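You operate a simulated robot arm through the tools that you are given. There is no shell and no other tool.

You run a simulated robot arm. Do the job below in one go: nothing can be reset, and whatever is moved stays where it is left.

JOB
Bond the strip that lies in the lane at the bonding card's heat and time.
Fine: power on, wait for ready, clamp, press start once; end with clamp up, heat and power off.

The check looks at the end state, three seconds after you hand in, the way a careful person would. Anything else that was tipped, shoved, dropped, spilled or broken makes it a failure.

ROBOT AND FRAMES
A 7-joint arm with a fingered hand, fixed in place. Base frame: the origin is on the floor under the middle of its stand, x ahead of it, y to its left, z up. Readings come in m, rad, newtons and seconds.
It reaches about 1.023 m from its shoulder. Its first joint turns from -2.897 to 2.897 rad. Payload 4 kg.
The tool frame sits at the grasp point between the pads (the TCP): z along the fingers, y along the line on which they close. The tips reach 0.03 m beyond it. The gripper opens to 0.104 m; its body begins 0.035 m behind the TCP. The gripper is a hand of 4 fingers: y runs from the thumb to the fingers, the wrist lies at [-0.015, -0.113, -0.19] in the tool frame, and closing takes about 1.5 s.
Orientation is that of the tool frame in the base frame, as a unit quaternion [x, y, z, w]. With the fingers straight down and the wrist toward the robot, the tool's x, y and z point along [0, 1, 0], [1, 0, 0] and [0, 0, -1] of the base frame.

CONTROLS
- The arm moves only by the tool arm_command. Its arguments are lists of equal length, an entry for each row: "xyz": the shift along the tool's x, y, z in m, a list of three; "angular": the turn, a rotation vector about the tool's x, y, z in rad, a list of three; "jaw": the finger opening in m, from 0 to 0.104. In form: {"xyz": [[tx, ty, tz], ...], "angular": [[rx, ry, rz], ...], "jaw": [jaw, ...]}. A call has 1 to 20 rows; each row is the pose to reach, as a shift and turn from the pose commanded when the call began, along the tool's axes at that moment. Each row takes 0.2 s and may step no farther than 0.05 m and 0.15 rad from the row before; otherwise, or with a gripper value out of range, the whole call is refused. Where a pose cannot be reached the arm comes as near as it can. A force on the tool above 60 N (or 10 N above the force at the start of the call, whichever is more), or a blocked arm, ends the call early, and 0.2 s more pass. Each finger travels about 0.153 m/s and halts on what it meets, pressing with about 27 N; the grip force reading is that of the motor and also rises with nothing between the fingers. The clock runs only during rows and for 0.2 s after the last one: add rows that repeat a pose to give the fingers time. The reply holds the time, the measured pose of the TCP, the force on the tool along the base axes, the opening and the grip force, in the units named above and with some noise, with the torque about the TCP (base axes, N m) and any sound that the robot's microphone picked up.
- Cameras (640 x 400 px; columns grow to the right, rows downward): "scene" is fixed at [0.2211, -0.5006, 1.4301]; the picture's right is [0.64, -0.76, 0.00], its down [-0.32, -0.27, -0.91] and it looks along [0.70, 0.59, -0.42] (base axes); focal length 219 px, centre (320, 200). "wrist" rides on the gripper at [0.061, -0.092, -0.13] in the tool frame; the picture's right is [-0.81, 0.28, -0.52], its down [-0.53, -0.71, 0.46] and it looks along [-0.24, 0.64, 0.72] (tool axes); focal length 275 px, centre (320, 200). There is no depth. A picture from a camera that has moved, and an enlarged one, comes with that camera's place and axes in the base frame and with its lens.
- snapshot(camera): a new picture of that camera. No time passes.
- preshape(shape): the hand has 4 fingers and takes this shape, open, in about a second: jaw (thumb against the fingers, like two jaws); tri (thumb and two fingers); tip (a fingertip pinch); poke (one finger out to press); point (the index stretched); flat (the hand flat); cup (the hand cupped); fist (a fist). The gripper value then closes the fingers along that shape, each until it touches; the sizes above hold for jaw. It gives what a move gives, with no picture.
- enlarge(camera, box): a new picture of the part [left, top, right, bottom] of that camera's present view, enlarged. No time passes.
- job_done(): hands the job in; it is judged then, once.

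Places have to be worked out from the pictures, the camera data and where the tool is seen. Open the gripper and draw the arm clear of the work before you hand the job in, unless the task says otherwise.

The tools are called after "Request:" as a command line: name --argument value ..., lists and objects as JSON in quotes. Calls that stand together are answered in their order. arm_command: Moves the arm, as the interface text tells. Its arguments: {"type":"object","properties":{"xyz":{"type":"array"},"angular":{"type":"array"},"jaw":{"type":"array"}},"required":["xyz","angular","jaw"]} The other tools are called the same way: preshape (shape) gives the hand a shape; snapshot (camera) takes a picture; enlarge (camera, box) takes an enlarged picture of a part of a camera's view; job_done () hands the job in.

At the start:

```text
time: 0.0
eef_pos: [0.5028, 0.0844, 1.4305]
tcp_rot: [0.707, 0.707, 0.0, 0.0]
force: [-0.1, 0.8, 0.6]
torque: [0.0, -0.01, -0.01]
width: 0.1036
finger_force: 0.1
shape: jaw
```

scene: 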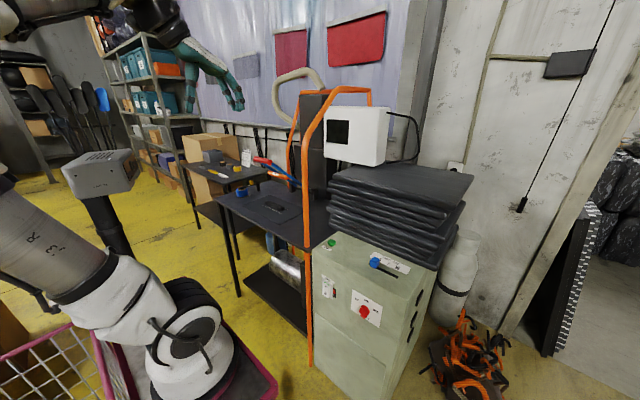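
wrist: 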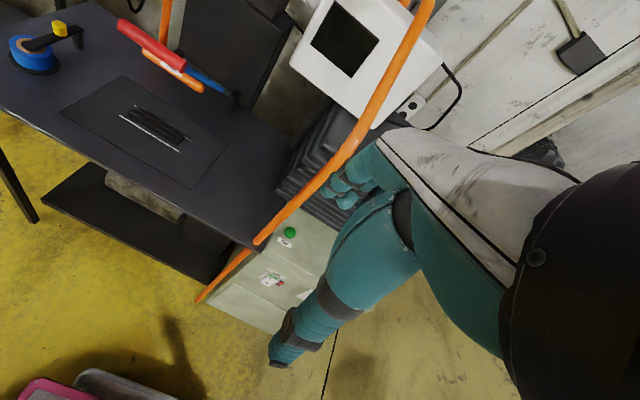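

I begin by looking closely at the workstation: the control cabinet, the display, the lane and any card.

Request:
enlarge --camera "scene" --box '[300, 220, 440, 330]'

Request:
enlarge --camera "scene" --box '[180, 130, 340, 250]'

Request:
enlarge --camera "scene" --box '[270, 60, 430, 180]'

Request:
enlarge --camera "wrist" --box '[200, 180, 360, 320]'

Request:
enlarge --camera "wrist" --box '[0, 0, 280, 200]'

```text
3.64 times, centred on (370, 275) of scene
camera zoom: at [0.2211, -0.5006, 1.4301], right [0.64, -0.76, 0.0], down [-0.32, -0.27, -0.91], along [0.7, 0.59, -0.42], focal length 798 px, centre (138, -73)
```

zoom: 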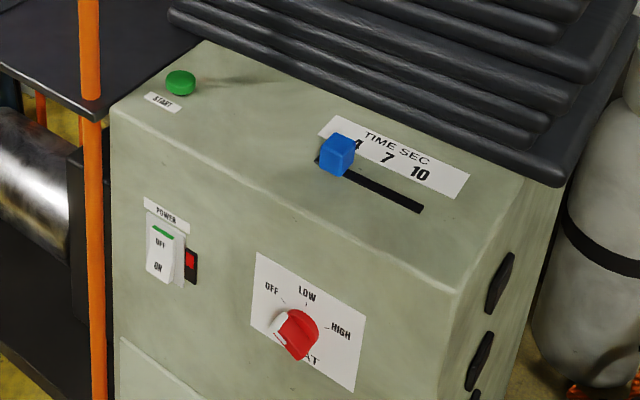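

```text
3.33 times, centred on (260, 190) of scene
camera zoom: at [0.2211, -0.5006, 1.4301], right [0.64, -0.76, 0.0], down [-0.32, -0.27, -0.91], along [0.7, 0.59, -0.42], focal length 732 px, centre (520, 233)
```

zoom: 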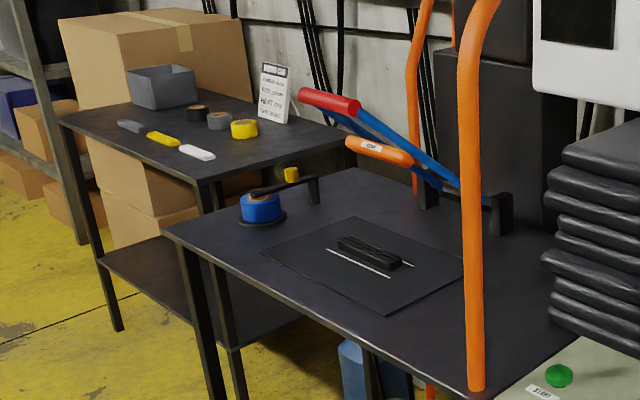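

```text
3.33 times, centred on (350, 120) of scene
camera zoom: at [0.2211, -0.5006, 1.4301], right [0.64, -0.76, 0.0], down [-0.32, -0.27, -0.91], along [0.7, 0.59, -0.42], focal length 732 px, centre (220, 467)
```

zoom: 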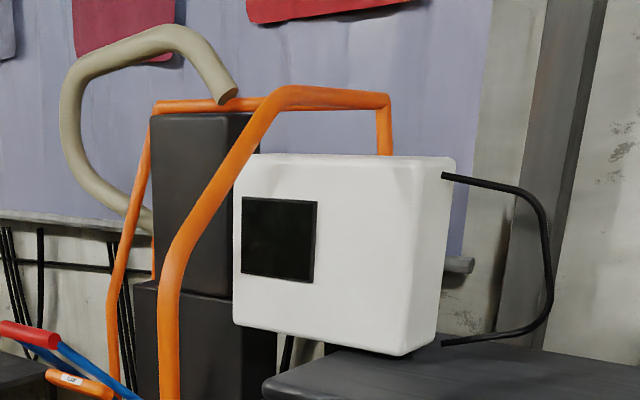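

```text
2.86 times, centred on (280, 250) of wrist
camera zoom: at [0.411, 0.1448, 1.5604], right [0.28, -0.81, 0.52], down [-0.71, -0.53, -0.46], along [0.64, -0.24, -0.72], focal length 786 px, centre (434, 57)
```

zoom: 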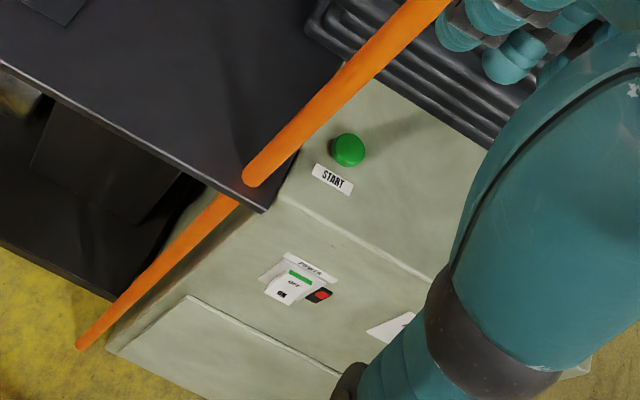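

```text
2.00 times, centred on (140, 100) of wrist
camera zoom: at [0.411, 0.1448, 1.5604], right [0.28, -0.81, 0.52], down [-0.71, -0.53, -0.46], along [0.64, -0.24, -0.72], focal length 551 px, centre (680, 400)
```

zoom: 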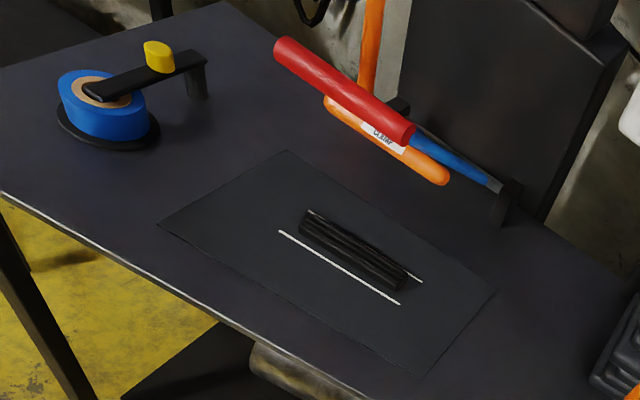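

The cabinet has a power rocker, an OFF/LOW/HIGH knob, a time slider (4/7/10) and a START button. I'll read the card and the labels on the lever handles.

Request:
enlarge --camera "scene" --box '[236, 142, 260, 164]'

Request:
enlarge --camera "scene" --box '[250, 145, 310, 190]'

Request:
enlarge --camera "wrist" --box '[100, 0, 260, 100]'

Request:
enlarge --camera "scene" --box '[312, 225, 362, 305]'

Request:
enlarge --camera "scene" --box '[345, 245, 415, 335]'

```text
16.00 times, centred on (248, 153) of scene
camera zoom: at [0.2211, -0.5006, 1.4301], right [0.64, -0.76, 0.0], down [-0.32, -0.27, -0.91], along [0.7, 0.59, -0.42], focal length 3511 px, centre (1472, 952)
```

zoom: 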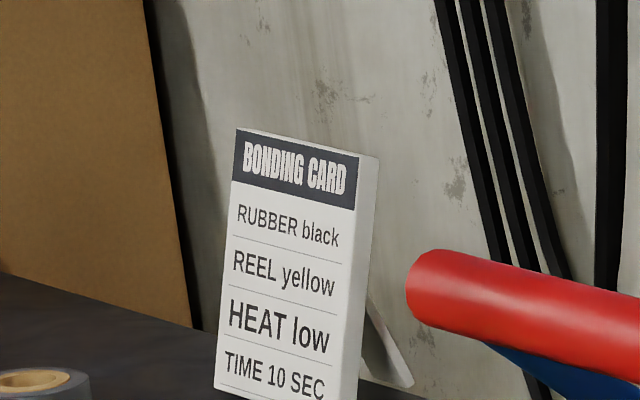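

```text
8.89 times, centred on (280, 168) of scene
camera zoom: at [0.2211, -0.5006, 1.4301], right [0.64, -0.76, 0.0], down [-0.32, -0.27, -0.91], along [0.7, 0.59, -0.42], focal length 1951 px, centre (676, 489)
```

zoom: 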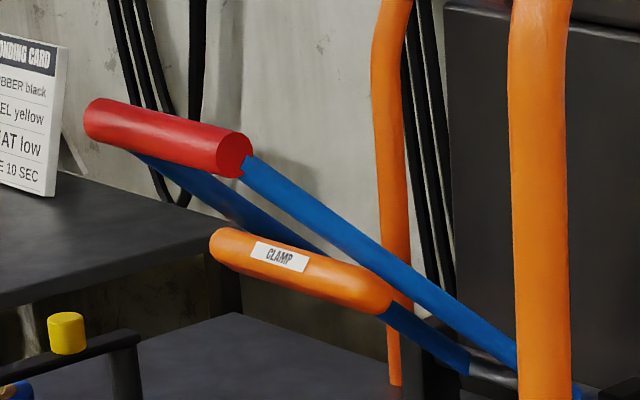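

```text
4.00 times, centred on (180, 50) of wrist
camera zoom: at [0.411, 0.1448, 1.5604], right [0.28, -0.81, 0.52], down [-0.71, -0.53, -0.46], along [0.64, -0.24, -0.72], focal length 1101 px, centre (880, 800)
```

zoom: 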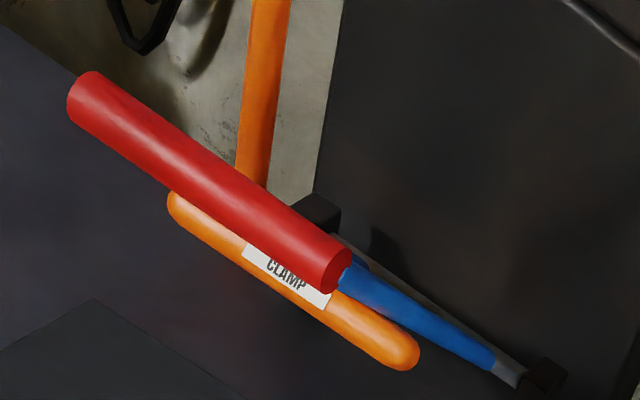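

```text
5.00 times, centred on (337, 265) of scene
camera zoom: at [0.2211, -0.5006, 1.4301], right [0.64, -0.76, 0.0], down [-0.32, -0.27, -0.91], along [0.7, 0.59, -0.42], focal length 1097 px, centre (235, -125)
```

zoom: 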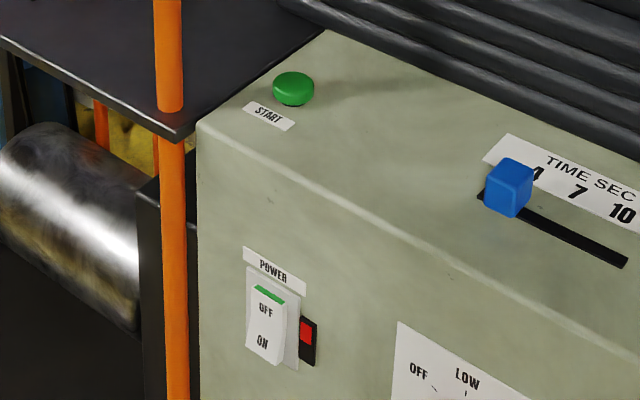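

```text
4.44 times, centred on (380, 290) of scene
camera zoom: at [0.2211, -0.5006, 1.4301], right [0.64, -0.76, 0.0], down [-0.32, -0.27, -0.91], along [0.7, 0.59, -0.42], focal length 975 px, centre (53, -200)
```

zoom: 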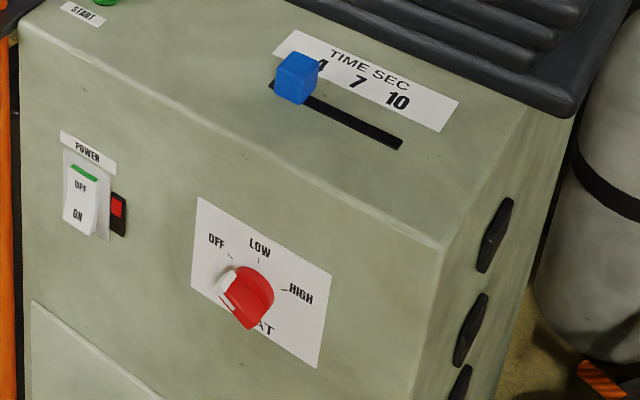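

The card says HEAT low, TIME 10 SEC. The clamp is the orange handle near (0.97, 0.44, 1.04), and a red handle sits above and in front of it. I'll move the hand left and forward, still high and clear, so the wrist camera can see the levers.

Request:
arm_command --xyz '[[0.043, 0.0155, 0.008], [0.086, 0.031, 0.016], [0.129, 0.0465, 0.024], [0.172, 0.062, 0.032], [0.215, 0.0775, 0.04], [0.258, 0.093, 0.048], [0.301, 0.1085, 0.056], [0.344, 0.124, 0.064], [0.387, 0.1395, 0.072], [0.43, 0.155, 0.08]]' --angular '[[0, 0, 0], [0, 0, 0], [0, 0, 0], [0, 0, 0], [0, 0, 0], [0, 0, 0], [0, 0, 0], [0, 0, 0], [0, 0, 0], [0, 0, 0]]' --jaw '[0.104, 0.104, 0.104, 0.104, 0.104, 0.104, 0.104, 0.104, 0.104, 0.104]'

```text
time: 2.2
eef_pos: [0.6491, 0.4977, 1.335]
tcp_rot: [0.707, 0.708, -0.001, 0.001]
force: [0.4, -1.4, 0.4]
torque: [0.06, -0.01, 0.03]
width: 0.1036
finger_force: 0.1
shape: jaw
out of reach, approached as far as the arm can: row 10
```

The arm is near its reach limit at this height. I'll look through the wrist camera at the levers.

Request:
snapshot --camera "wrist"

Request:
snapshot --camera "scene"

```text
taken
camera wrist: at [0.5567, 0.5587, 1.4652], right [0.28, -0.81, 0.52], down [-0.71, -0.53, -0.45], along [0.65, -0.24, -0.72], focal length 275 px, centre (320, 200)
```

wrist: 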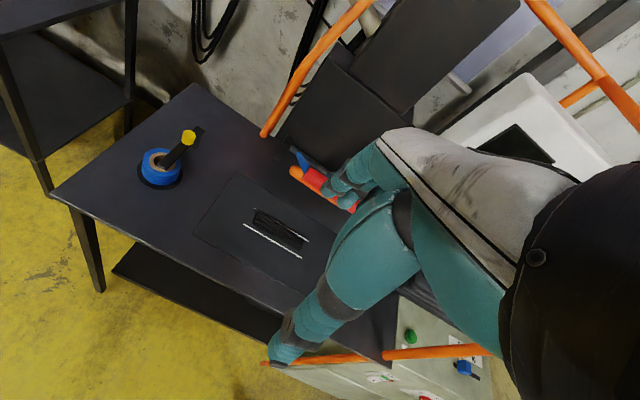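

```text
taken
```

scene: 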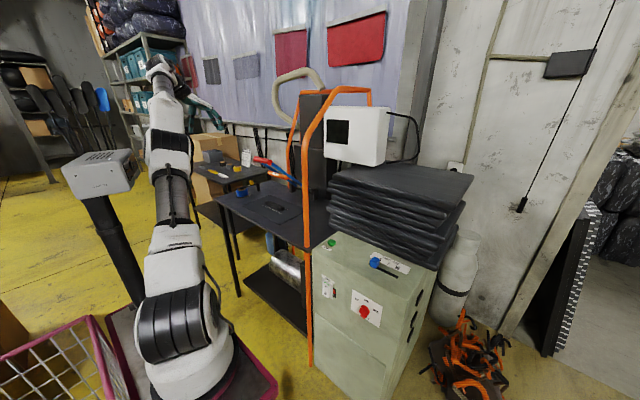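

The hand hides the levers here. I'll shift right about 0.18 m and slightly down so they sit in the clear part of the wrist view.

Request:
arm_command --xyz '[[-0.045, -0.008, 0.01], [-0.09, -0.016, 0.02], [-0.135, -0.024, 0.03], [-0.18, -0.03, 0.04]]' --angular '[[0, 0, 0], [0, 0, 0], [0, 0, 0], [0, 0, 0]]' --jaw '[0.104, 0.104, 0.104, 0.104]'

Request:
snapshot --camera "wrist"

Request:
enlarge --camera "wrist" --box '[190, 60, 350, 160]'

```text
time: 3.2
eef_pos: [0.6194, 0.3164, 1.2973]
tcp_rot: [0.707, 0.707, 0.0, -0.001]
force: [0.4, 0.4, 0.1]
torque: [-0.06, -0.05, 0.01]
width: 0.1035
finger_force: 0.2
shape: jaw
```

```text
taken
camera wrist: at [0.5272, 0.378, 1.4283], right [0.28, -0.81, 0.52], down [-0.71, -0.53, -0.45], along [0.64, -0.24, -0.72], focal length 275 px, centre (320, 200)
```

wrist: 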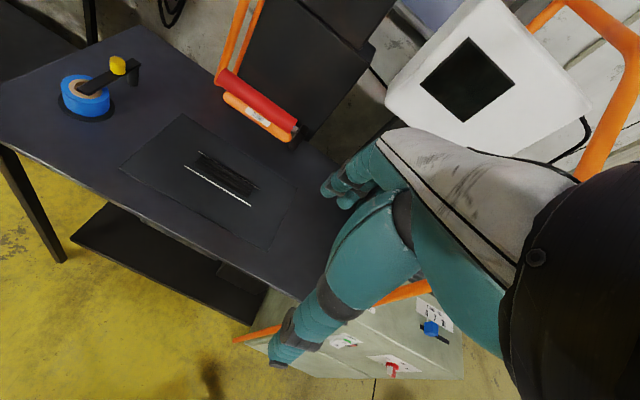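

```text
4.00 times, centred on (270, 110) of wrist
camera zoom: at [0.5272, 0.378, 1.4283], right [0.28, -0.81, 0.52], down [-0.71, -0.53, -0.45], along [0.64, -0.24, -0.72], focal length 1101 px, centre (520, 560)
```

zoom: 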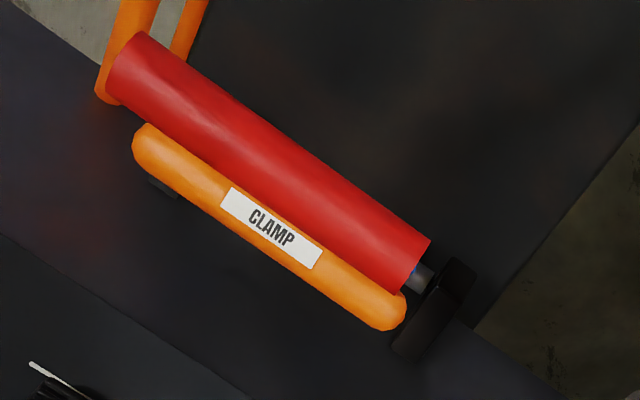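

The orange bar labelled CLAMP seems to be the jaw that lands on the strip, and the red bar looks like the grip of the same lever. I'll take the poke shape in free air and see where its fingertip is.

Request:
preshape --shape "poke"

Request:
snapshot --camera "wrist"

Request:
snapshot --camera "scene"

Request:
enlarge --camera "scene" --box '[140, 40, 270, 130]'

```text
time: 4.1
eef_pos: [0.6198, 0.3179, 1.2979]
tcp_rot: [0.707, 0.707, 0.0, 0.0]
force: [-0.6, -0.1, 0.8]
torque: [0.02, 0.0, -0.01]
width: 0.0002
finger_force: 0.0
shape: poke
```

```text
taken
camera wrist: at [0.5268, 0.3781, 1.429], right [0.28, -0.81, 0.52], down [-0.71, -0.53, -0.46], along [0.64, -0.24, -0.72], focal length 275 px, centre (320, 200)
```

wrist: 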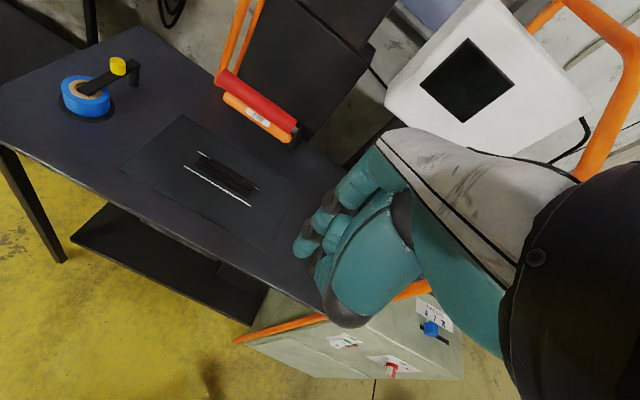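

```text
taken
```

scene: 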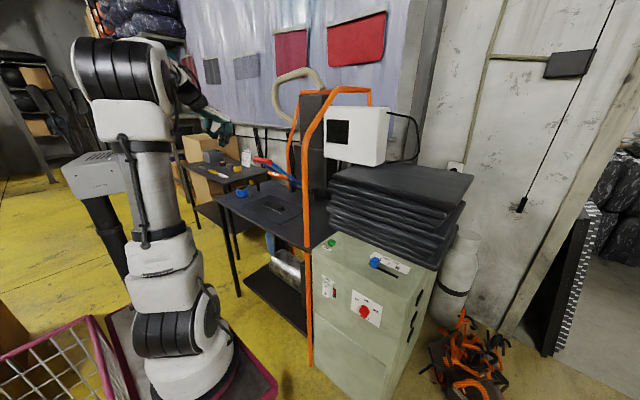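

```text
4.44 times, centred on (205, 85) of scene
camera zoom: at [0.2211, -0.5006, 1.4301], right [0.64, -0.76, 0.0], down [-0.32, -0.27, -0.91], along [0.7, 0.59, -0.42], focal length 975 px, centre (831, 711)
```

zoom: 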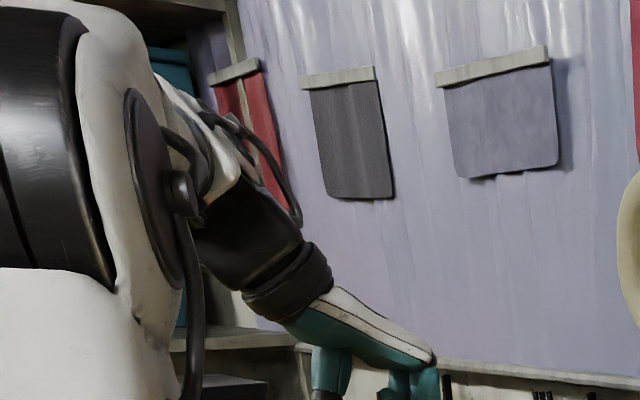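

I'll zoom in on the hand to find which finger sticks out and where its tip is relative to the TCP.

Request:
enlarge --camera "wrist" --box '[270, 130, 430, 340]'

Request:
enlarge --camera "scene" --box '[190, 90, 250, 150]'

```text
1.90 times, centred on (350, 235) of wrist
camera zoom: at [0.5268, 0.3781, 1.429], right [0.28, -0.81, 0.52], down [-0.71, -0.53, -0.46], along [0.64, -0.24, -0.72], focal length 524 px, centre (263, 133)
```

zoom: 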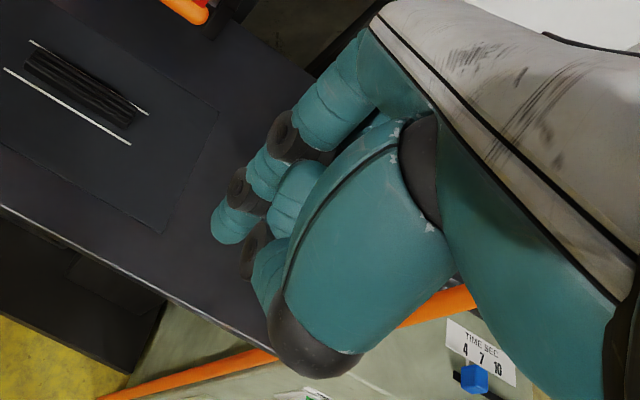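

```text
6.67 times, centred on (220, 120) of scene
camera zoom: at [0.2211, -0.5006, 1.4301], right [0.64, -0.76, 0.0], down [-0.32, -0.27, -0.91], along [0.7, 0.59, -0.42], focal length 1463 px, centre (987, 733)
```

zoom: 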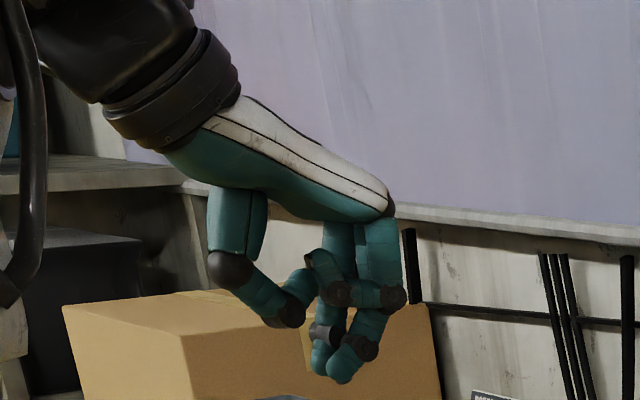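

Two tips look extended in the poke shape, so the contact point is ambiguous. I'll try "point" for comparison.

Request:
preshape --shape "point"

Request:
enlarge --camera "wrist" --box '[220, 130, 430, 340]'

Request:
enlarge --camera "scene" --box '[190, 90, 250, 150]'

```text
time: 5.0
eef_pos: [0.6189, 0.3182, 1.2968]
tcp_rot: [0.707, 0.707, 0.0, 0.0]
force: [0.5, -0.4, 0.6]
torque: [-0.02, 0.01, 0.02]
width: 0.0
finger_force: 0.1
shape: point
```

```text
1.90 times, centred on (325, 235) of wrist
camera zoom: at [0.5268, 0.3782, 1.4291], right [0.28, -0.81, 0.52], down [-0.71, -0.53, -0.46], along [0.64, -0.24, -0.72], focal length 524 px, centre (310, 133)
```

zoom: 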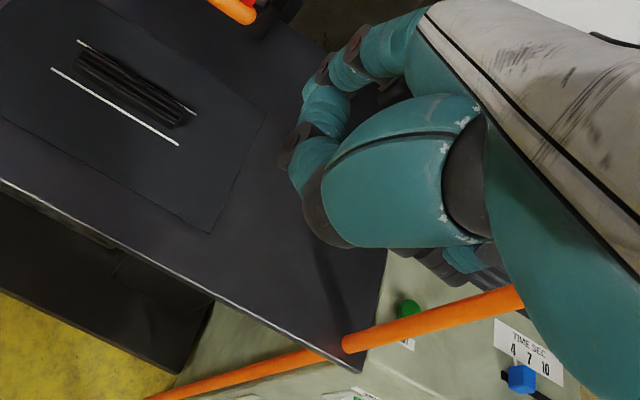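

```text
6.67 times, centred on (220, 120) of scene
camera zoom: at [0.2211, -0.5006, 1.4301], right [0.64, -0.76, 0.0], down [-0.32, -0.27, -0.91], along [0.7, 0.59, -0.42], focal length 1463 px, centre (987, 733)
```

zoom: 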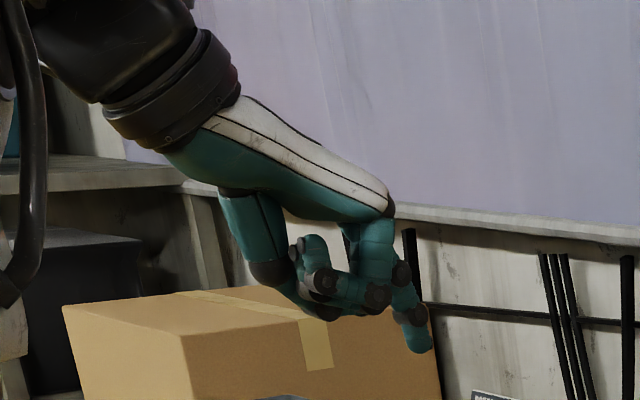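

The "point" index sticks out at an angle, while the poke tip is near 3 cm straight beyond the TCP. I'll travel right in front of the orange post (x≈0.62, post at x≈0.775), take poke there, and inspect it and the panel.

Request:
arm_command --xyz '[[-0.043, 0, 0.008], [-0.086, 0, 0.016], [-0.13, 0, 0.025], [-0.173, 0, 0.033], [-0.216, 0, 0.041], [-0.26, 0, 0.05], [-0.303, 0, 0.058], [-0.346, 0, 0.066], [-0.39, 0, 0.075], [-0.433, 0, 0.083], [-0.476, 0, 0.091], [-0.52, 0, 0.1]]' --angular '[[0, 0, 0], [0, 0, 0], [0, 0, 0], [0, 0, 0], [0, 0, 0], [0, 0, 0], [0, 0, 0], [0, 0, 0], [0, 0, 0], [0, 0, 0], [0, 0, 0], [0, 0, 0]]' --jaw '[0, 0, 0, 0, 0, 0, 0, 0, 0, 0, 0, 0]'

Request:
preshape --shape "poke"

Request:
snapshot --camera "scene"

Request:
snapshot --camera "wrist"

```text
time: 7.6
eef_pos: [0.6199, -0.2047, 1.1963]
tcp_rot: [0.708, 0.707, 0.0, 0.001]
force: [0.0, 0.4, -0.4]
torque: [0.04, -0.01, 0.02]
width: 0.0
finger_force: 0.1
shape: point
```

```text
time: 8.5
eef_pos: [0.6204, -0.204, 1.1968]
tcp_rot: [0.707, 0.707, 0.0, 0.0]
force: [-0.5, -0.1, -0.3]
torque: [0.03, -0.04, -0.02]
width: 0.0001
finger_force: 0.0
shape: poke
```

```text
taken
```

scene: 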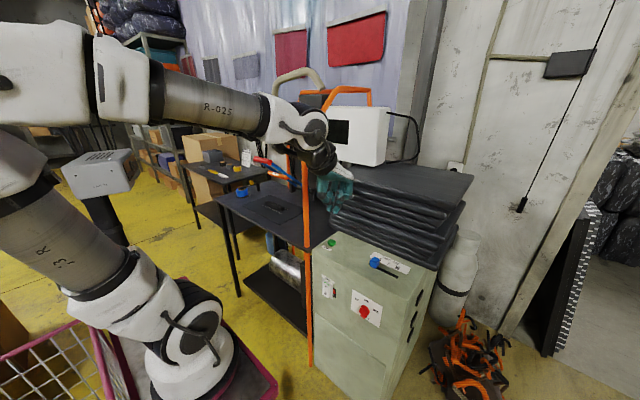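

```text
taken
camera wrist: at [0.5285, -0.1427, 1.3272], right [0.28, -0.81, 0.52], down [-0.71, -0.53, -0.46], along [0.64, -0.24, -0.72], focal length 275 px, centre (320, 200)
```

wrist: 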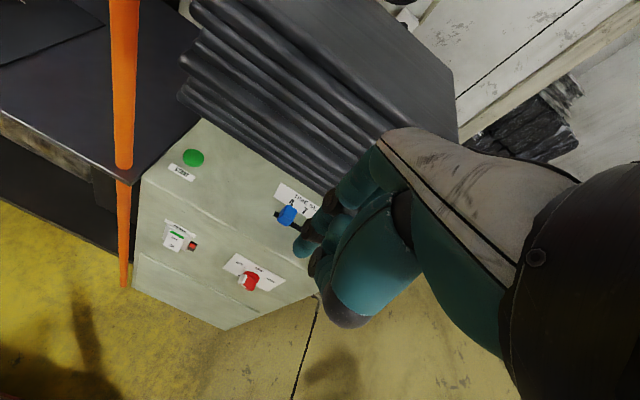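

Here both the panel and the hand are in view. I'll zoom on the panel items and on the poke finger.

Request:
enlarge --camera "wrist" --box '[140, 130, 340, 300]'

Request:
enlarge --camera "scene" --box '[290, 130, 380, 230]'

Request:
enlarge --camera "wrist" --box '[210, 230, 300, 310]'

Request:
enlarge --camera "wrist" --box '[150, 210, 210, 260]'

```text
2.35 times, centred on (240, 215) of wrist
camera zoom: at [0.5285, -0.1427, 1.3272], right [0.28, -0.81, 0.52], down [-0.71, -0.53, -0.46], along [0.64, -0.24, -0.72], focal length 648 px, centre (508, 165)
```

zoom: 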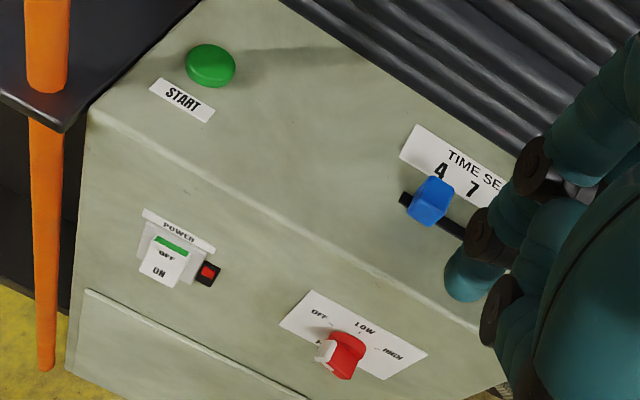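

```text
4.00 times, centred on (335, 180) of scene
camera zoom: at [0.2211, -0.5006, 1.4301], right [0.64, -0.76, 0.0], down [-0.32, -0.27, -0.91], along [0.7, 0.59, -0.42], focal length 878 px, centre (260, 280)
```

zoom: 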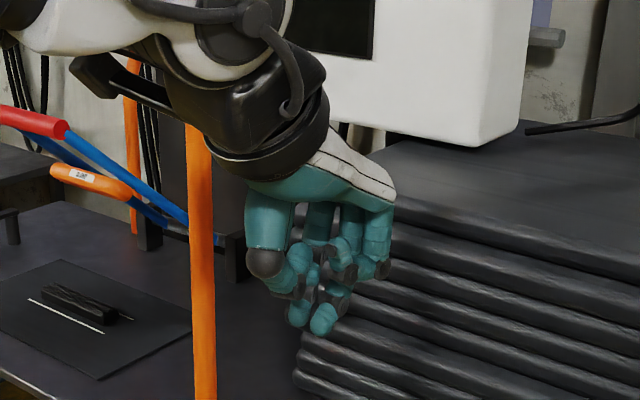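

```text
5.00 times, centred on (255, 270) of wrist
camera zoom: at [0.5285, -0.1427, 1.3272], right [0.28, -0.81, 0.52], down [-0.71, -0.53, -0.46], along [0.64, -0.24, -0.72], focal length 1376 px, centre (645, -150)
```

zoom: 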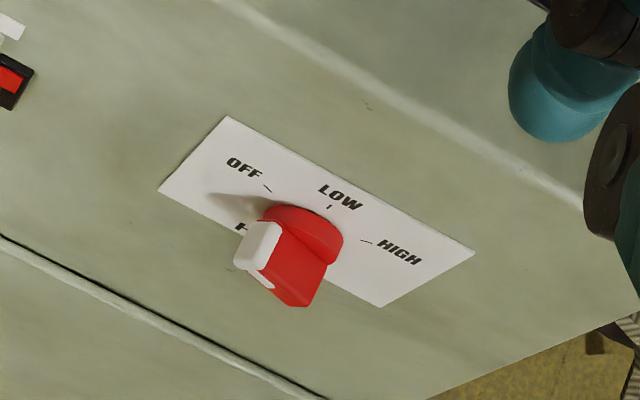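

```text
8.00 times, centred on (180, 235) of wrist
camera zoom: at [0.5285, -0.1427, 1.3272], right [0.28, -0.81, 0.52], down [-0.71, -0.53, -0.46], along [0.64, -0.24, -0.72], focal length 2202 px, centre (1440, -80)
```

zoom: 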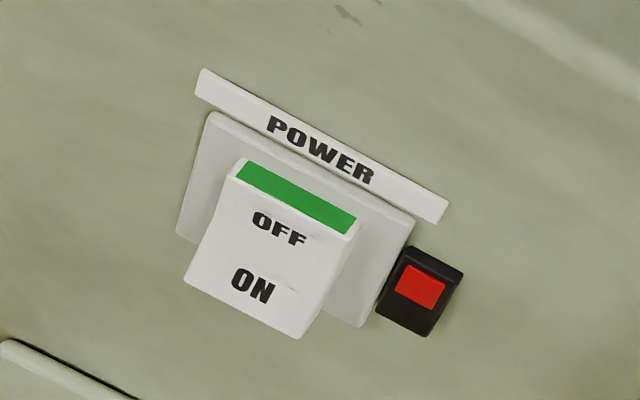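

In the scene view two fingertips look extended. I'll yaw the hand 0.6 rad, a yaw I also want for keeping clear of the post at START, to separate the tips in view.

Request:
arm_command --xyz '[[0, 0, 0], [0, 0, 0], [0, 0, 0], [0, 0, 0], [0, 0, 0]]' --angular '[[0, 0, -0.13], [0, 0, -0.26], [0, 0, -0.39], [0, 0, -0.52], [0, 0, -0.64]]' --jaw '[0, 0, 0, 0, 0]'

Request:
enlarge --camera "scene" --box '[290, 130, 380, 230]'

Request:
snapshot --camera "wrist"

```text
time: 9.7
eef_pos: [0.6206, -0.2026, 1.1979]
tcp_rot: [0.448, 0.894, 0.0, 0.0]
force: [-0.5, -0.2, 0.1]
torque: [-0.02, 0.01, -0.01]
width: 0.0
finger_force: 26.9
shape: jaw
```

```text
4.00 times, centred on (335, 180) of scene
camera zoom: at [0.2211, -0.5006, 1.4301], right [0.64, -0.76, 0.0], down [-0.32, -0.27, -0.91], along [0.7, 0.59, -0.42], focal length 878 px, centre (260, 280)
```

zoom: 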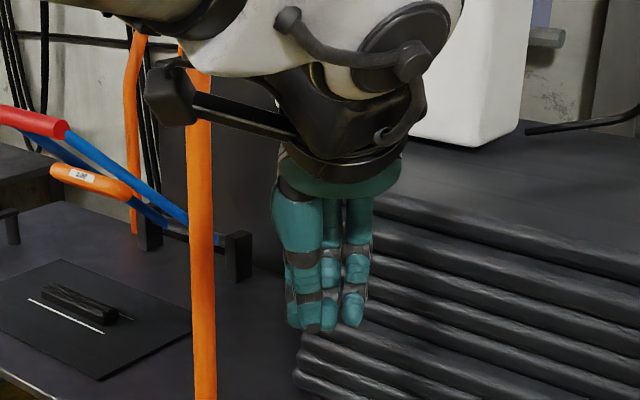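

```text
taken
camera wrist: at [0.5092, -0.2095, 1.3284], right [0.7, -0.48, 0.52], down [-0.25, -0.85, -0.46], along [0.66, 0.19, -0.72], focal length 275 px, centre (320, 200)
```

wrist: 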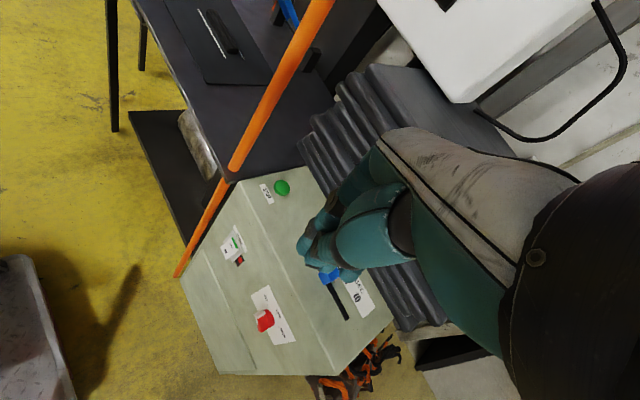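

Commanding jaw 0 turned the shape into a closed jaw. I'll re-form poke, then hold it with the open value and see whether the shape stays and what it looks like from this yaw.

Request:
preshape --shape "poke"

Request:
enlarge --camera "scene" --box '[305, 150, 375, 220]'

Request:
enlarge --camera "wrist" --box '[260, 140, 440, 300]'

```text
time: 10.6
eef_pos: [0.6204, -0.2035, 1.1967]
tcp_rot: [0.45, 0.893, 0.0, 0.0]
force: [0.0, 0.5, 0.6]
torque: [0.0, 0.0, -0.03]
width: 0.0003
finger_force: 0.1
shape: poke
```

```text
5.71 times, centred on (340, 185) of scene
camera zoom: at [0.2211, -0.5006, 1.4301], right [0.64, -0.76, 0.0], down [-0.32, -0.27, -0.91], along [0.7, 0.59, -0.42], focal length 1254 px, centre (206, 286)
```

zoom: 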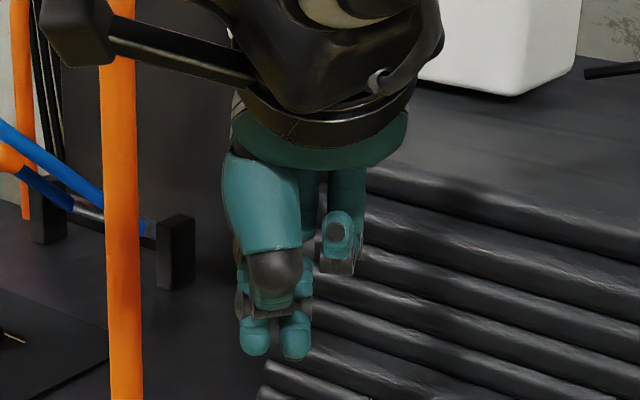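

```text
2.50 times, centred on (350, 220) of wrist
camera zoom: at [0.5092, -0.2093, 1.3283], right [0.7, -0.49, 0.52], down [-0.25, -0.85, -0.46], along [0.66, 0.19, -0.72], focal length 688 px, centre (245, 150)
```

zoom: 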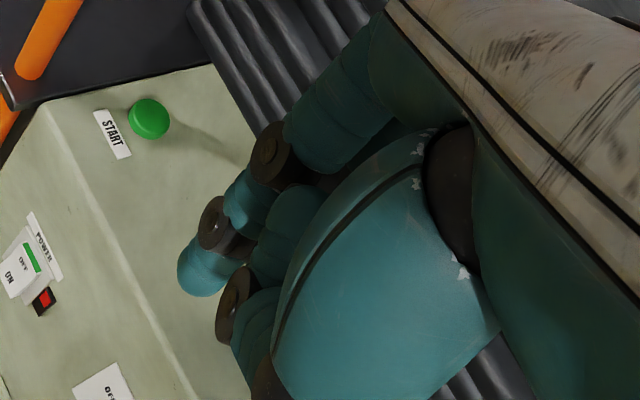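

In poke, two adjacent tips sit side by side around the TCP axis, about 3 cm beyond it. Now I'll test whether holding with the open value keeps this shape.

Request:
arm_command --xyz '[[0, 0, 0]]' --angular '[[0, 0, 0]]' --jaw '[0.104]'

Request:
enlarge --camera "scene" --box '[305, 150, 375, 220]'

```text
time: 11.0
eef_pos: [0.621, -0.2034, 1.1981]
tcp_rot: [0.449, 0.894, 0.0, 0.0]
force: [1.0, 0.5, 0.5]
torque: [-0.03, -0.02, 0.04]
width: 0.0001
finger_force: 0.0
shape: poke
```

```text
5.71 times, centred on (340, 185) of scene
camera zoom: at [0.2211, -0.5006, 1.4301], right [0.64, -0.76, 0.0], down [-0.32, -0.27, -0.91], along [0.7, 0.59, -0.42], focal length 1254 px, centre (206, 286)
```

zoom: 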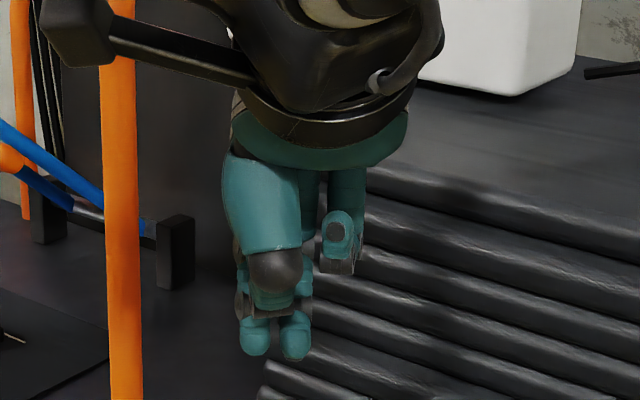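

The open value holds poke. The slider block is at about (0.853, -0.240, 0.872), and its marks 4/7/10 are at y ≈ -0.238/-0.274/-0.310. I'll move the fingertips above the cabinet on the block's +y side.

Request:
arm_command --xyz '[[-0.0156, 0.029, 0.0281], [-0.0311, 0.0579, 0.0563], [-0.0467, 0.0869, 0.0844], [-0.0623, 0.1159, 0.1126], [-0.0779, 0.1449, 0.1407], [-0.0934, 0.1738, 0.1689], [-0.109, 0.2028, 0.197]]' --angular '[[0, 0, 0], [0, 0, 0], [0, 0, 0], [0, 0, 0], [0, 0, 0], [0, 0, 0], [0, 0, 0]]' --jaw '[0.104, 0.104, 0.104, 0.104, 0.104, 0.104, 0.104]'

Request:
enlarge --camera "scene" --box '[300, 170, 430, 290]'

Request:
snapshot --camera "wrist"

```text
time: 12.6
eef_pos: [0.8494, -0.1704, 1.0011]
tcp_rot: [0.449, 0.894, 0.0, 0.001]
force: [-0.1, 0.6, 0.7]
torque: [0.0, -0.02, -0.02]
width: 0.0
finger_force: 0.0
shape: poke
```

```text
3.33 times, centred on (365, 230) of scene
camera zoom: at [0.2211, -0.5006, 1.4301], right [0.64, -0.76, 0.0], down [-0.32, -0.27, -0.91], along [0.7, 0.59, -0.42], focal length 732 px, centre (170, 100)
```

zoom: 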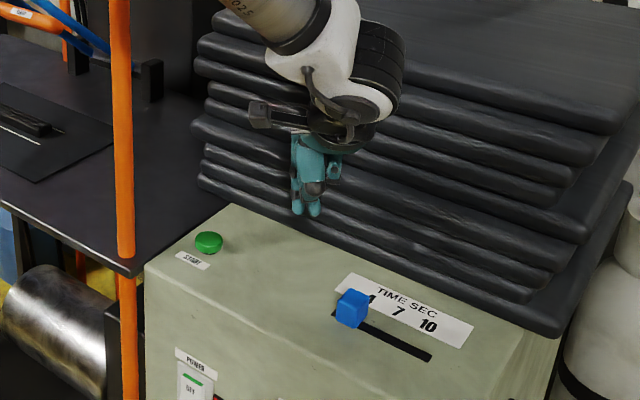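

```text
taken
camera wrist: at [0.7372, -0.1766, 1.1319], right [0.7, -0.49, 0.52], down [-0.25, -0.85, -0.46], along [0.66, 0.19, -0.72], focal length 275 px, centre (320, 200)
```

wrist: 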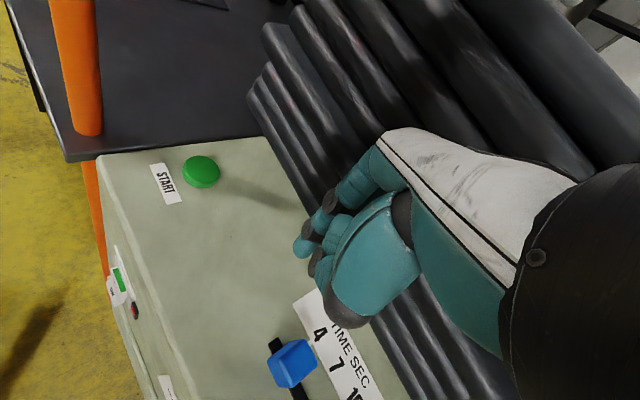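

The tip is where I predicted. I'll go down so the tip is about 1 cm above the cabinet top, beside the block.

Request:
arm_command --xyz '[[0, 0, 0.035], [0, 0, 0.07], [0, 0, 0.1]]' --angular '[[0, 0, 0], [0, 0, 0], [0, 0, 0]]' --jaw '[0.104, 0.104, 0.104]'

Request:
enlarge --camera "scene" --box '[320, 210, 430, 290]'

Request:
snapshot --camera "wrist"

```text
time: 13.4
eef_pos: [0.8472, -0.1704, 0.9013]
tcp_rot: [0.448, 0.894, 0.0, 0.001]
force: [0.4, -0.3, 0.7]
torque: [-0.04, 0.0, -0.03]
width: 0.0
finger_force: 0.0
shape: poke
```

```text
5.00 times, centred on (375, 250) of scene
camera zoom: at [0.2211, -0.5006, 1.4301], right [0.64, -0.76, 0.0], down [-0.32, -0.27, -0.91], along [0.7, 0.59, -0.42], focal length 1097 px, centre (45, -50)
```

zoom: 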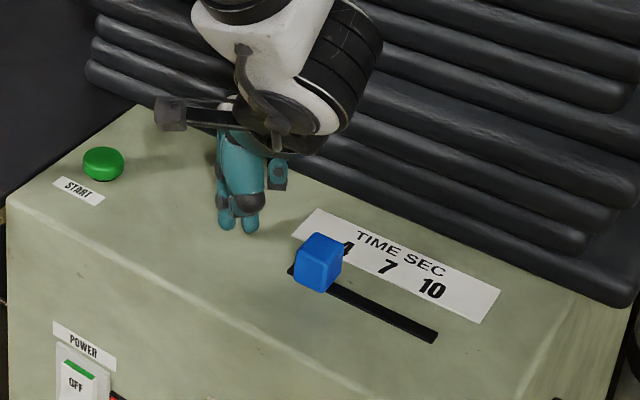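

```text
taken
camera wrist: at [0.7364, -0.1762, 1.0315], right [0.7, -0.49, 0.52], down [-0.25, -0.85, -0.46], along [0.66, 0.19, -0.72], focal length 275 px, centre (320, 200)
```

wrist: 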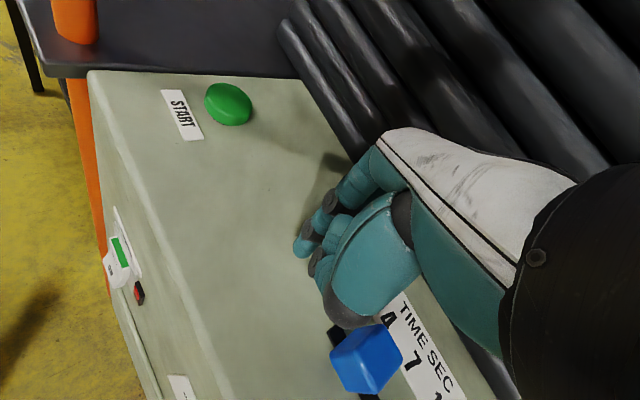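

The two tips are level with the block. I'll push the block toward -y slowly, stopping a bit short of the 10 mark to check.

Request:
arm_command --xyz '[[-0.0241, -0.0179, 0], [-0.0321, -0.0239, 0], [-0.0402, -0.0299, 0], [-0.0482, -0.0359, 0], [-0.0562, -0.0419, 0], [-0.0642, -0.0478, 0], [-0.0723, -0.0538, 0], [-0.0787, -0.0586, 0]]' --angular '[[0, 0, 0], [0, 0, 0], [0, 0, 0], [0, 0, 0], [0, 0, 0], [0, 0, 0], [0, 0, 0], [0, 0, 0]]' --jaw '[0.104, 0.104, 0.104, 0.104, 0.104, 0.104, 0.104, 0.104]'

Request:
enlarge --camera "scene" --box '[320, 210, 430, 290]'

Request:
snapshot --camera "wrist"

```text
time: 15.2
eef_pos: [0.8478, -0.2683, 0.9017]
tcp_rot: [0.448, 0.894, 0.0, 0.0]
force: [0.0, -0.5, 0.0]
torque: [0.01, 0.0, -0.01]
width: 0.0001
finger_force: 0.2
shape: poke
```

```text
5.00 times, centred on (375, 250) of scene
camera zoom: at [0.2211, -0.5006, 1.4301], right [0.64, -0.76, 0.0], down [-0.32, -0.27, -0.91], along [0.7, 0.59, -0.42], focal length 1097 px, centre (45, -50)
```

zoom: 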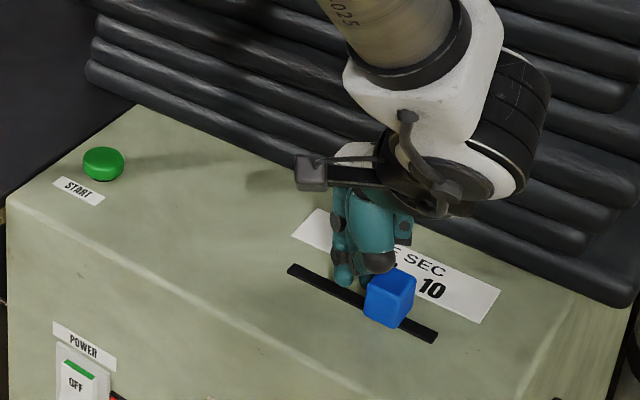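

```text
taken
camera wrist: at [0.7368, -0.2749, 1.0315], right [0.7, -0.49, 0.52], down [-0.25, -0.85, -0.46], along [0.66, 0.19, -0.72], focal length 275 px, centre (320, 200)
```

wrist: 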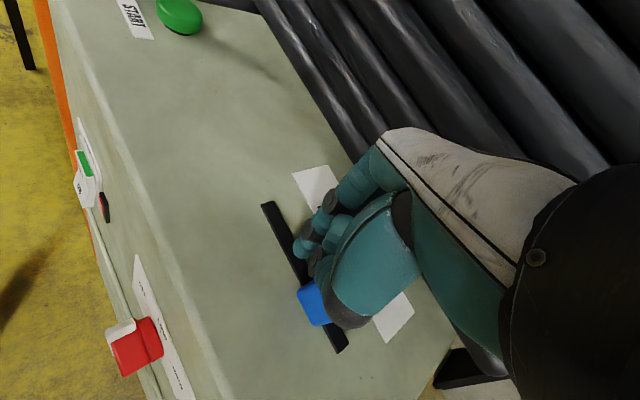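

The block moved smoothly to about y = -0.2945 with no resistance, and the 10 mark is near -0.308. I'll push it about 13 mm farther.

Request:
arm_command --xyz '[[-0.0054, -0.004, 0], [-0.0108, -0.0081, 0], [-0.0108, -0.0081, 0]]' --angular '[[0, 0, 0], [0, 0, 0], [0, 0, 0]]' --jaw '[0.104, 0.104, 0.104]'

Request:
enlarge --camera "scene" --box '[350, 225, 430, 290]'

```text
time: 16.0
eef_pos: [0.8487, -0.2816, 0.901]
tcp_rot: [0.448, 0.894, 0.0, 0.0]
force: [0.2, 0.0, 0.5]
torque: [-0.03, -0.01, 0.01]
width: 0.0003
finger_force: 0.1
shape: poke
```

```text
6.15 times, centred on (390, 258) of scene
camera zoom: at [0.2211, -0.5006, 1.4301], right [0.64, -0.76, 0.0], down [-0.32, -0.27, -0.91], along [0.7, 0.59, -0.42], focal length 1350 px, centre (-111, -154)
```

zoom: 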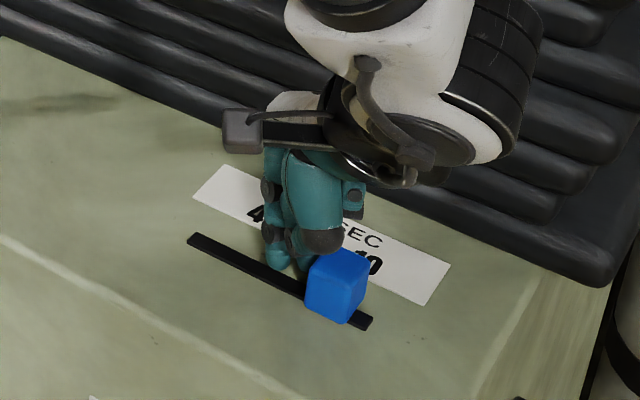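

The block is now at about y = -0.309, at the 10 mark. I'll back off to +y, lift, and verify it unobstructed.

Request:
arm_command --xyz '[[0.0241, 0.0179, 0], [0.0402, 0.03, 0], [0.0402, 0.03, -0.045], [0.0402, 0.03, -0.09], [0.0402, 0.03, -0.13]]' --angular '[[0, 0, 0], [0, 0, 0], [0, 0, 0], [0, 0, 0], [0, 0, 0]]' --jaw '[0.104, 0.104, 0.104, 0.104, 0.104]'

Request:
enlarge --camera "scene" --box '[350, 225, 430, 290]'

Request:
snapshot --camera "wrist"

```text
time: 17.2
eef_pos: [0.8487, -0.2318, 1.0297]
tcp_rot: [0.45, 0.893, 0.0, 0.001]
force: [0.1, 0.0, -0.8]
torque: [0.01, 0.01, 0.01]
width: 0.0
finger_force: 0.1
shape: poke
```

```text
6.15 times, centred on (390, 258) of scene
camera zoom: at [0.2211, -0.5006, 1.4301], right [0.64, -0.76, 0.0], down [-0.32, -0.27, -0.91], along [0.7, 0.59, -0.42], focal length 1350 px, centre (-111, -154)
```

zoom: 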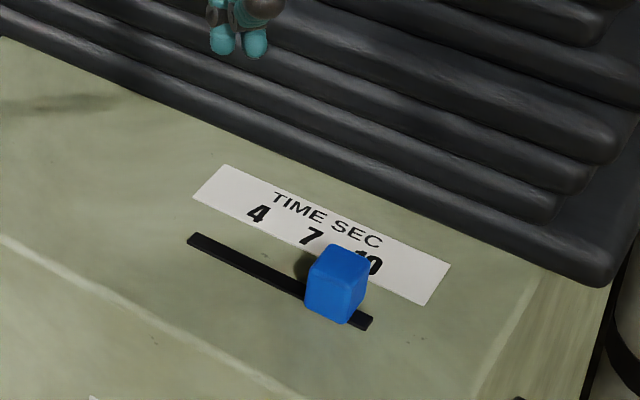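

```text
taken
camera wrist: at [0.7372, -0.2378, 1.1603], right [0.7, -0.49, 0.52], down [-0.25, -0.85, -0.46], along [0.66, 0.19, -0.73], focal length 275 px, centre (320, 200)
```

wrist: 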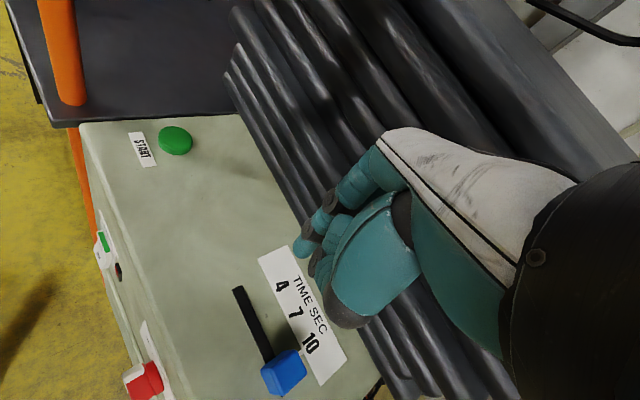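

The slider sits at 10 in both views. Next is the power rocker on the front face. I'll retreat backwards, then undo the yaw so I can pitch the hand forward.

Request:
arm_command --xyz '[[0.027, -0.0188, 0], [0.0541, -0.0375, 0], [0.0811, -0.0563, 0], [0.1082, -0.075, 0], [0.1352, -0.0938, 0], [0.1623, -0.1126, 0], [0.1893, -0.1313, 0], [0.2134, -0.1529, 0], [0.2134, -0.1529, 0], [0.2134, -0.1529, 0], [0.2134, -0.1529, 0], [0.2134, -0.1529, 0], [0.2134, -0.1529, 0]]' --angular '[[0, 0, 0], [0, 0, 0], [0, 0, 0], [0, 0, 0], [0, 0, 0], [0, 0, 0], [0, 0, 0], [0, 0, 0], [0, 0, 0.13], [0, 0, 0.26], [0, 0, 0.39], [0, 0, 0.52], [0, 0, 0.64]]' --jaw '[0.104, 0.104, 0.104, 0.104, 0.104, 0.104, 0.104, 0.104, 0.104, 0.104, 0.104, 0.104, 0.104]'

```text
time: 20.0
eef_pos: [0.6126, -0.1568, 1.0432]
tcp_rot: [0.708, 0.706, -0.001, -0.001]
force: [-0.1, 0.1, 0.8]
torque: [0.0, 0.01, 0.0]
width: 0.0
finger_force: 0.2
shape: poke
out of reach, approached as far as the arm can: row 11, 12, 13
```

That pose was slightly out of reach, being too close to the body. I'll pitch the hand forward while moving slightly ahead, staying above cabinet height.

Request:
arm_command --xyz '[[0, 0.015, 0], [0, 0.03, 0], [0, 0.04, 0], [0, 0.05, 0], [0, 0.055, 0], [0, 0.06, 0], [0, 0.06, 0]]' --angular '[[-0.15, 0, 0], [-0.3, 0, 0], [-0.45, 0, 0], [-0.6, 0, 0], [-0.75, 0, 0], [-0.9, 0, 0], [-1.0, 0, 0]]' --jaw '[0.104, 0.104, 0.104, 0.104, 0.104, 0.104, 0.104]'

Request:
snapshot --camera "wrist"

Request:
snapshot --camera "scene"

```text
time: 21.6
eef_pos: [0.773, -0.2146, 1.0483]
tcp_rot: [0.619, 0.621, 0.339, 0.34]
force: [-0.5, 0.0, 0.8]
torque: [0.01, 0.05, 0.01]
width: 0.0
finger_force: 0.0
shape: poke
out of reach, approached as far as the arm can: row 1, 2, 3, 4, 5, 6, 7
```

```text
taken
camera wrist: at [0.6115, -0.1537, 1.0402], right [-0.29, -0.81, 0.51], down [0.0, -0.53, -0.85], along [0.96, -0.24, 0.15], focal length 275 px, centre (320, 200)
```

wrist: 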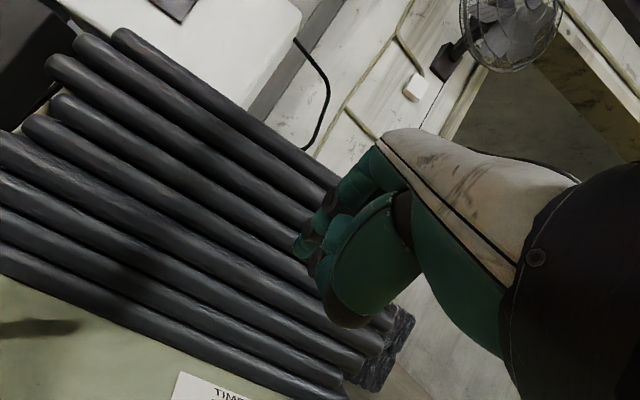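

```text
taken
```

scene: 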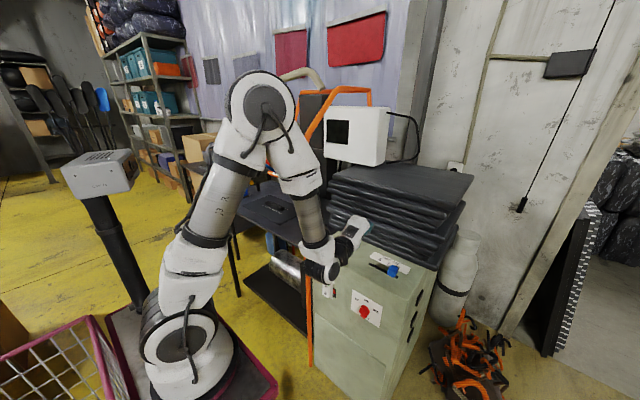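

The arm can't bring the hand that close with fingers forward; its wrist bend runs out. I'll return to fingers-down while rising, and use the "point" index from above in front of the panel instead.

Request:
arm_command --xyz '[[-0.007, 0.014, -0.009], [-0.014, 0.028, -0.018], [-0.021, 0.042, -0.027], [-0.028, 0.056, -0.036], [-0.035, 0.07, -0.045], [-0.042, 0.085, -0.055], [-0.05, 0.101, -0.065]]' --angular '[[0.15, 0, 0], [0.3, 0, 0], [0.45, 0, 0], [0.6, 0, 0], [0.75, 0, 0], [0.9, 0, 0], [1.0, 0, 0]]' --jaw '[0.104, 0.104, 0.104, 0.104, 0.104, 0.104, 0.104]'

Request:
preshape --shape "point"

Request:
snapshot --camera "scene"

Request:
snapshot --camera "wrist"

```text
time: 23.2
eef_pos: [0.7746, -0.2631, 1.1709]
tcp_rot: [0.708, 0.707, -0.001, 0.0]
force: [-0.2, -0.2, 0.1]
torque: [-0.06, 0.0, -0.02]
width: 0.0
finger_force: 0.0
shape: poke
```

```text
time: 24.1
eef_pos: [0.774, -0.2624, 1.1694]
tcp_rot: [0.707, 0.707, 0.0, 0.001]
force: [0.1, 0.3, 0.1]
torque: [-0.02, 0.01, 0.0]
width: 0.0
finger_force: 0.0
shape: point
```

```text
taken
```

scene: 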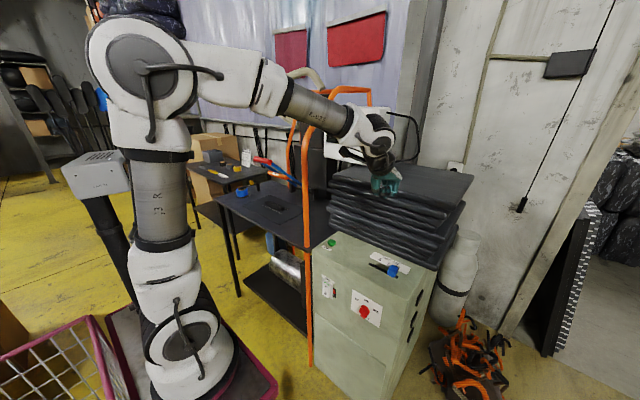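

```text
taken
camera wrist: at [0.6821, -0.2016, 1.3003], right [0.27, -0.81, 0.52], down [-0.71, -0.53, -0.46], along [0.65, -0.24, -0.72], focal length 275 px, centre (320, 200)
```

wrist: 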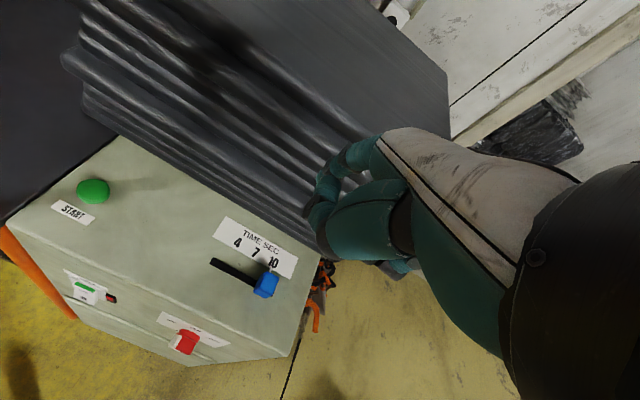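

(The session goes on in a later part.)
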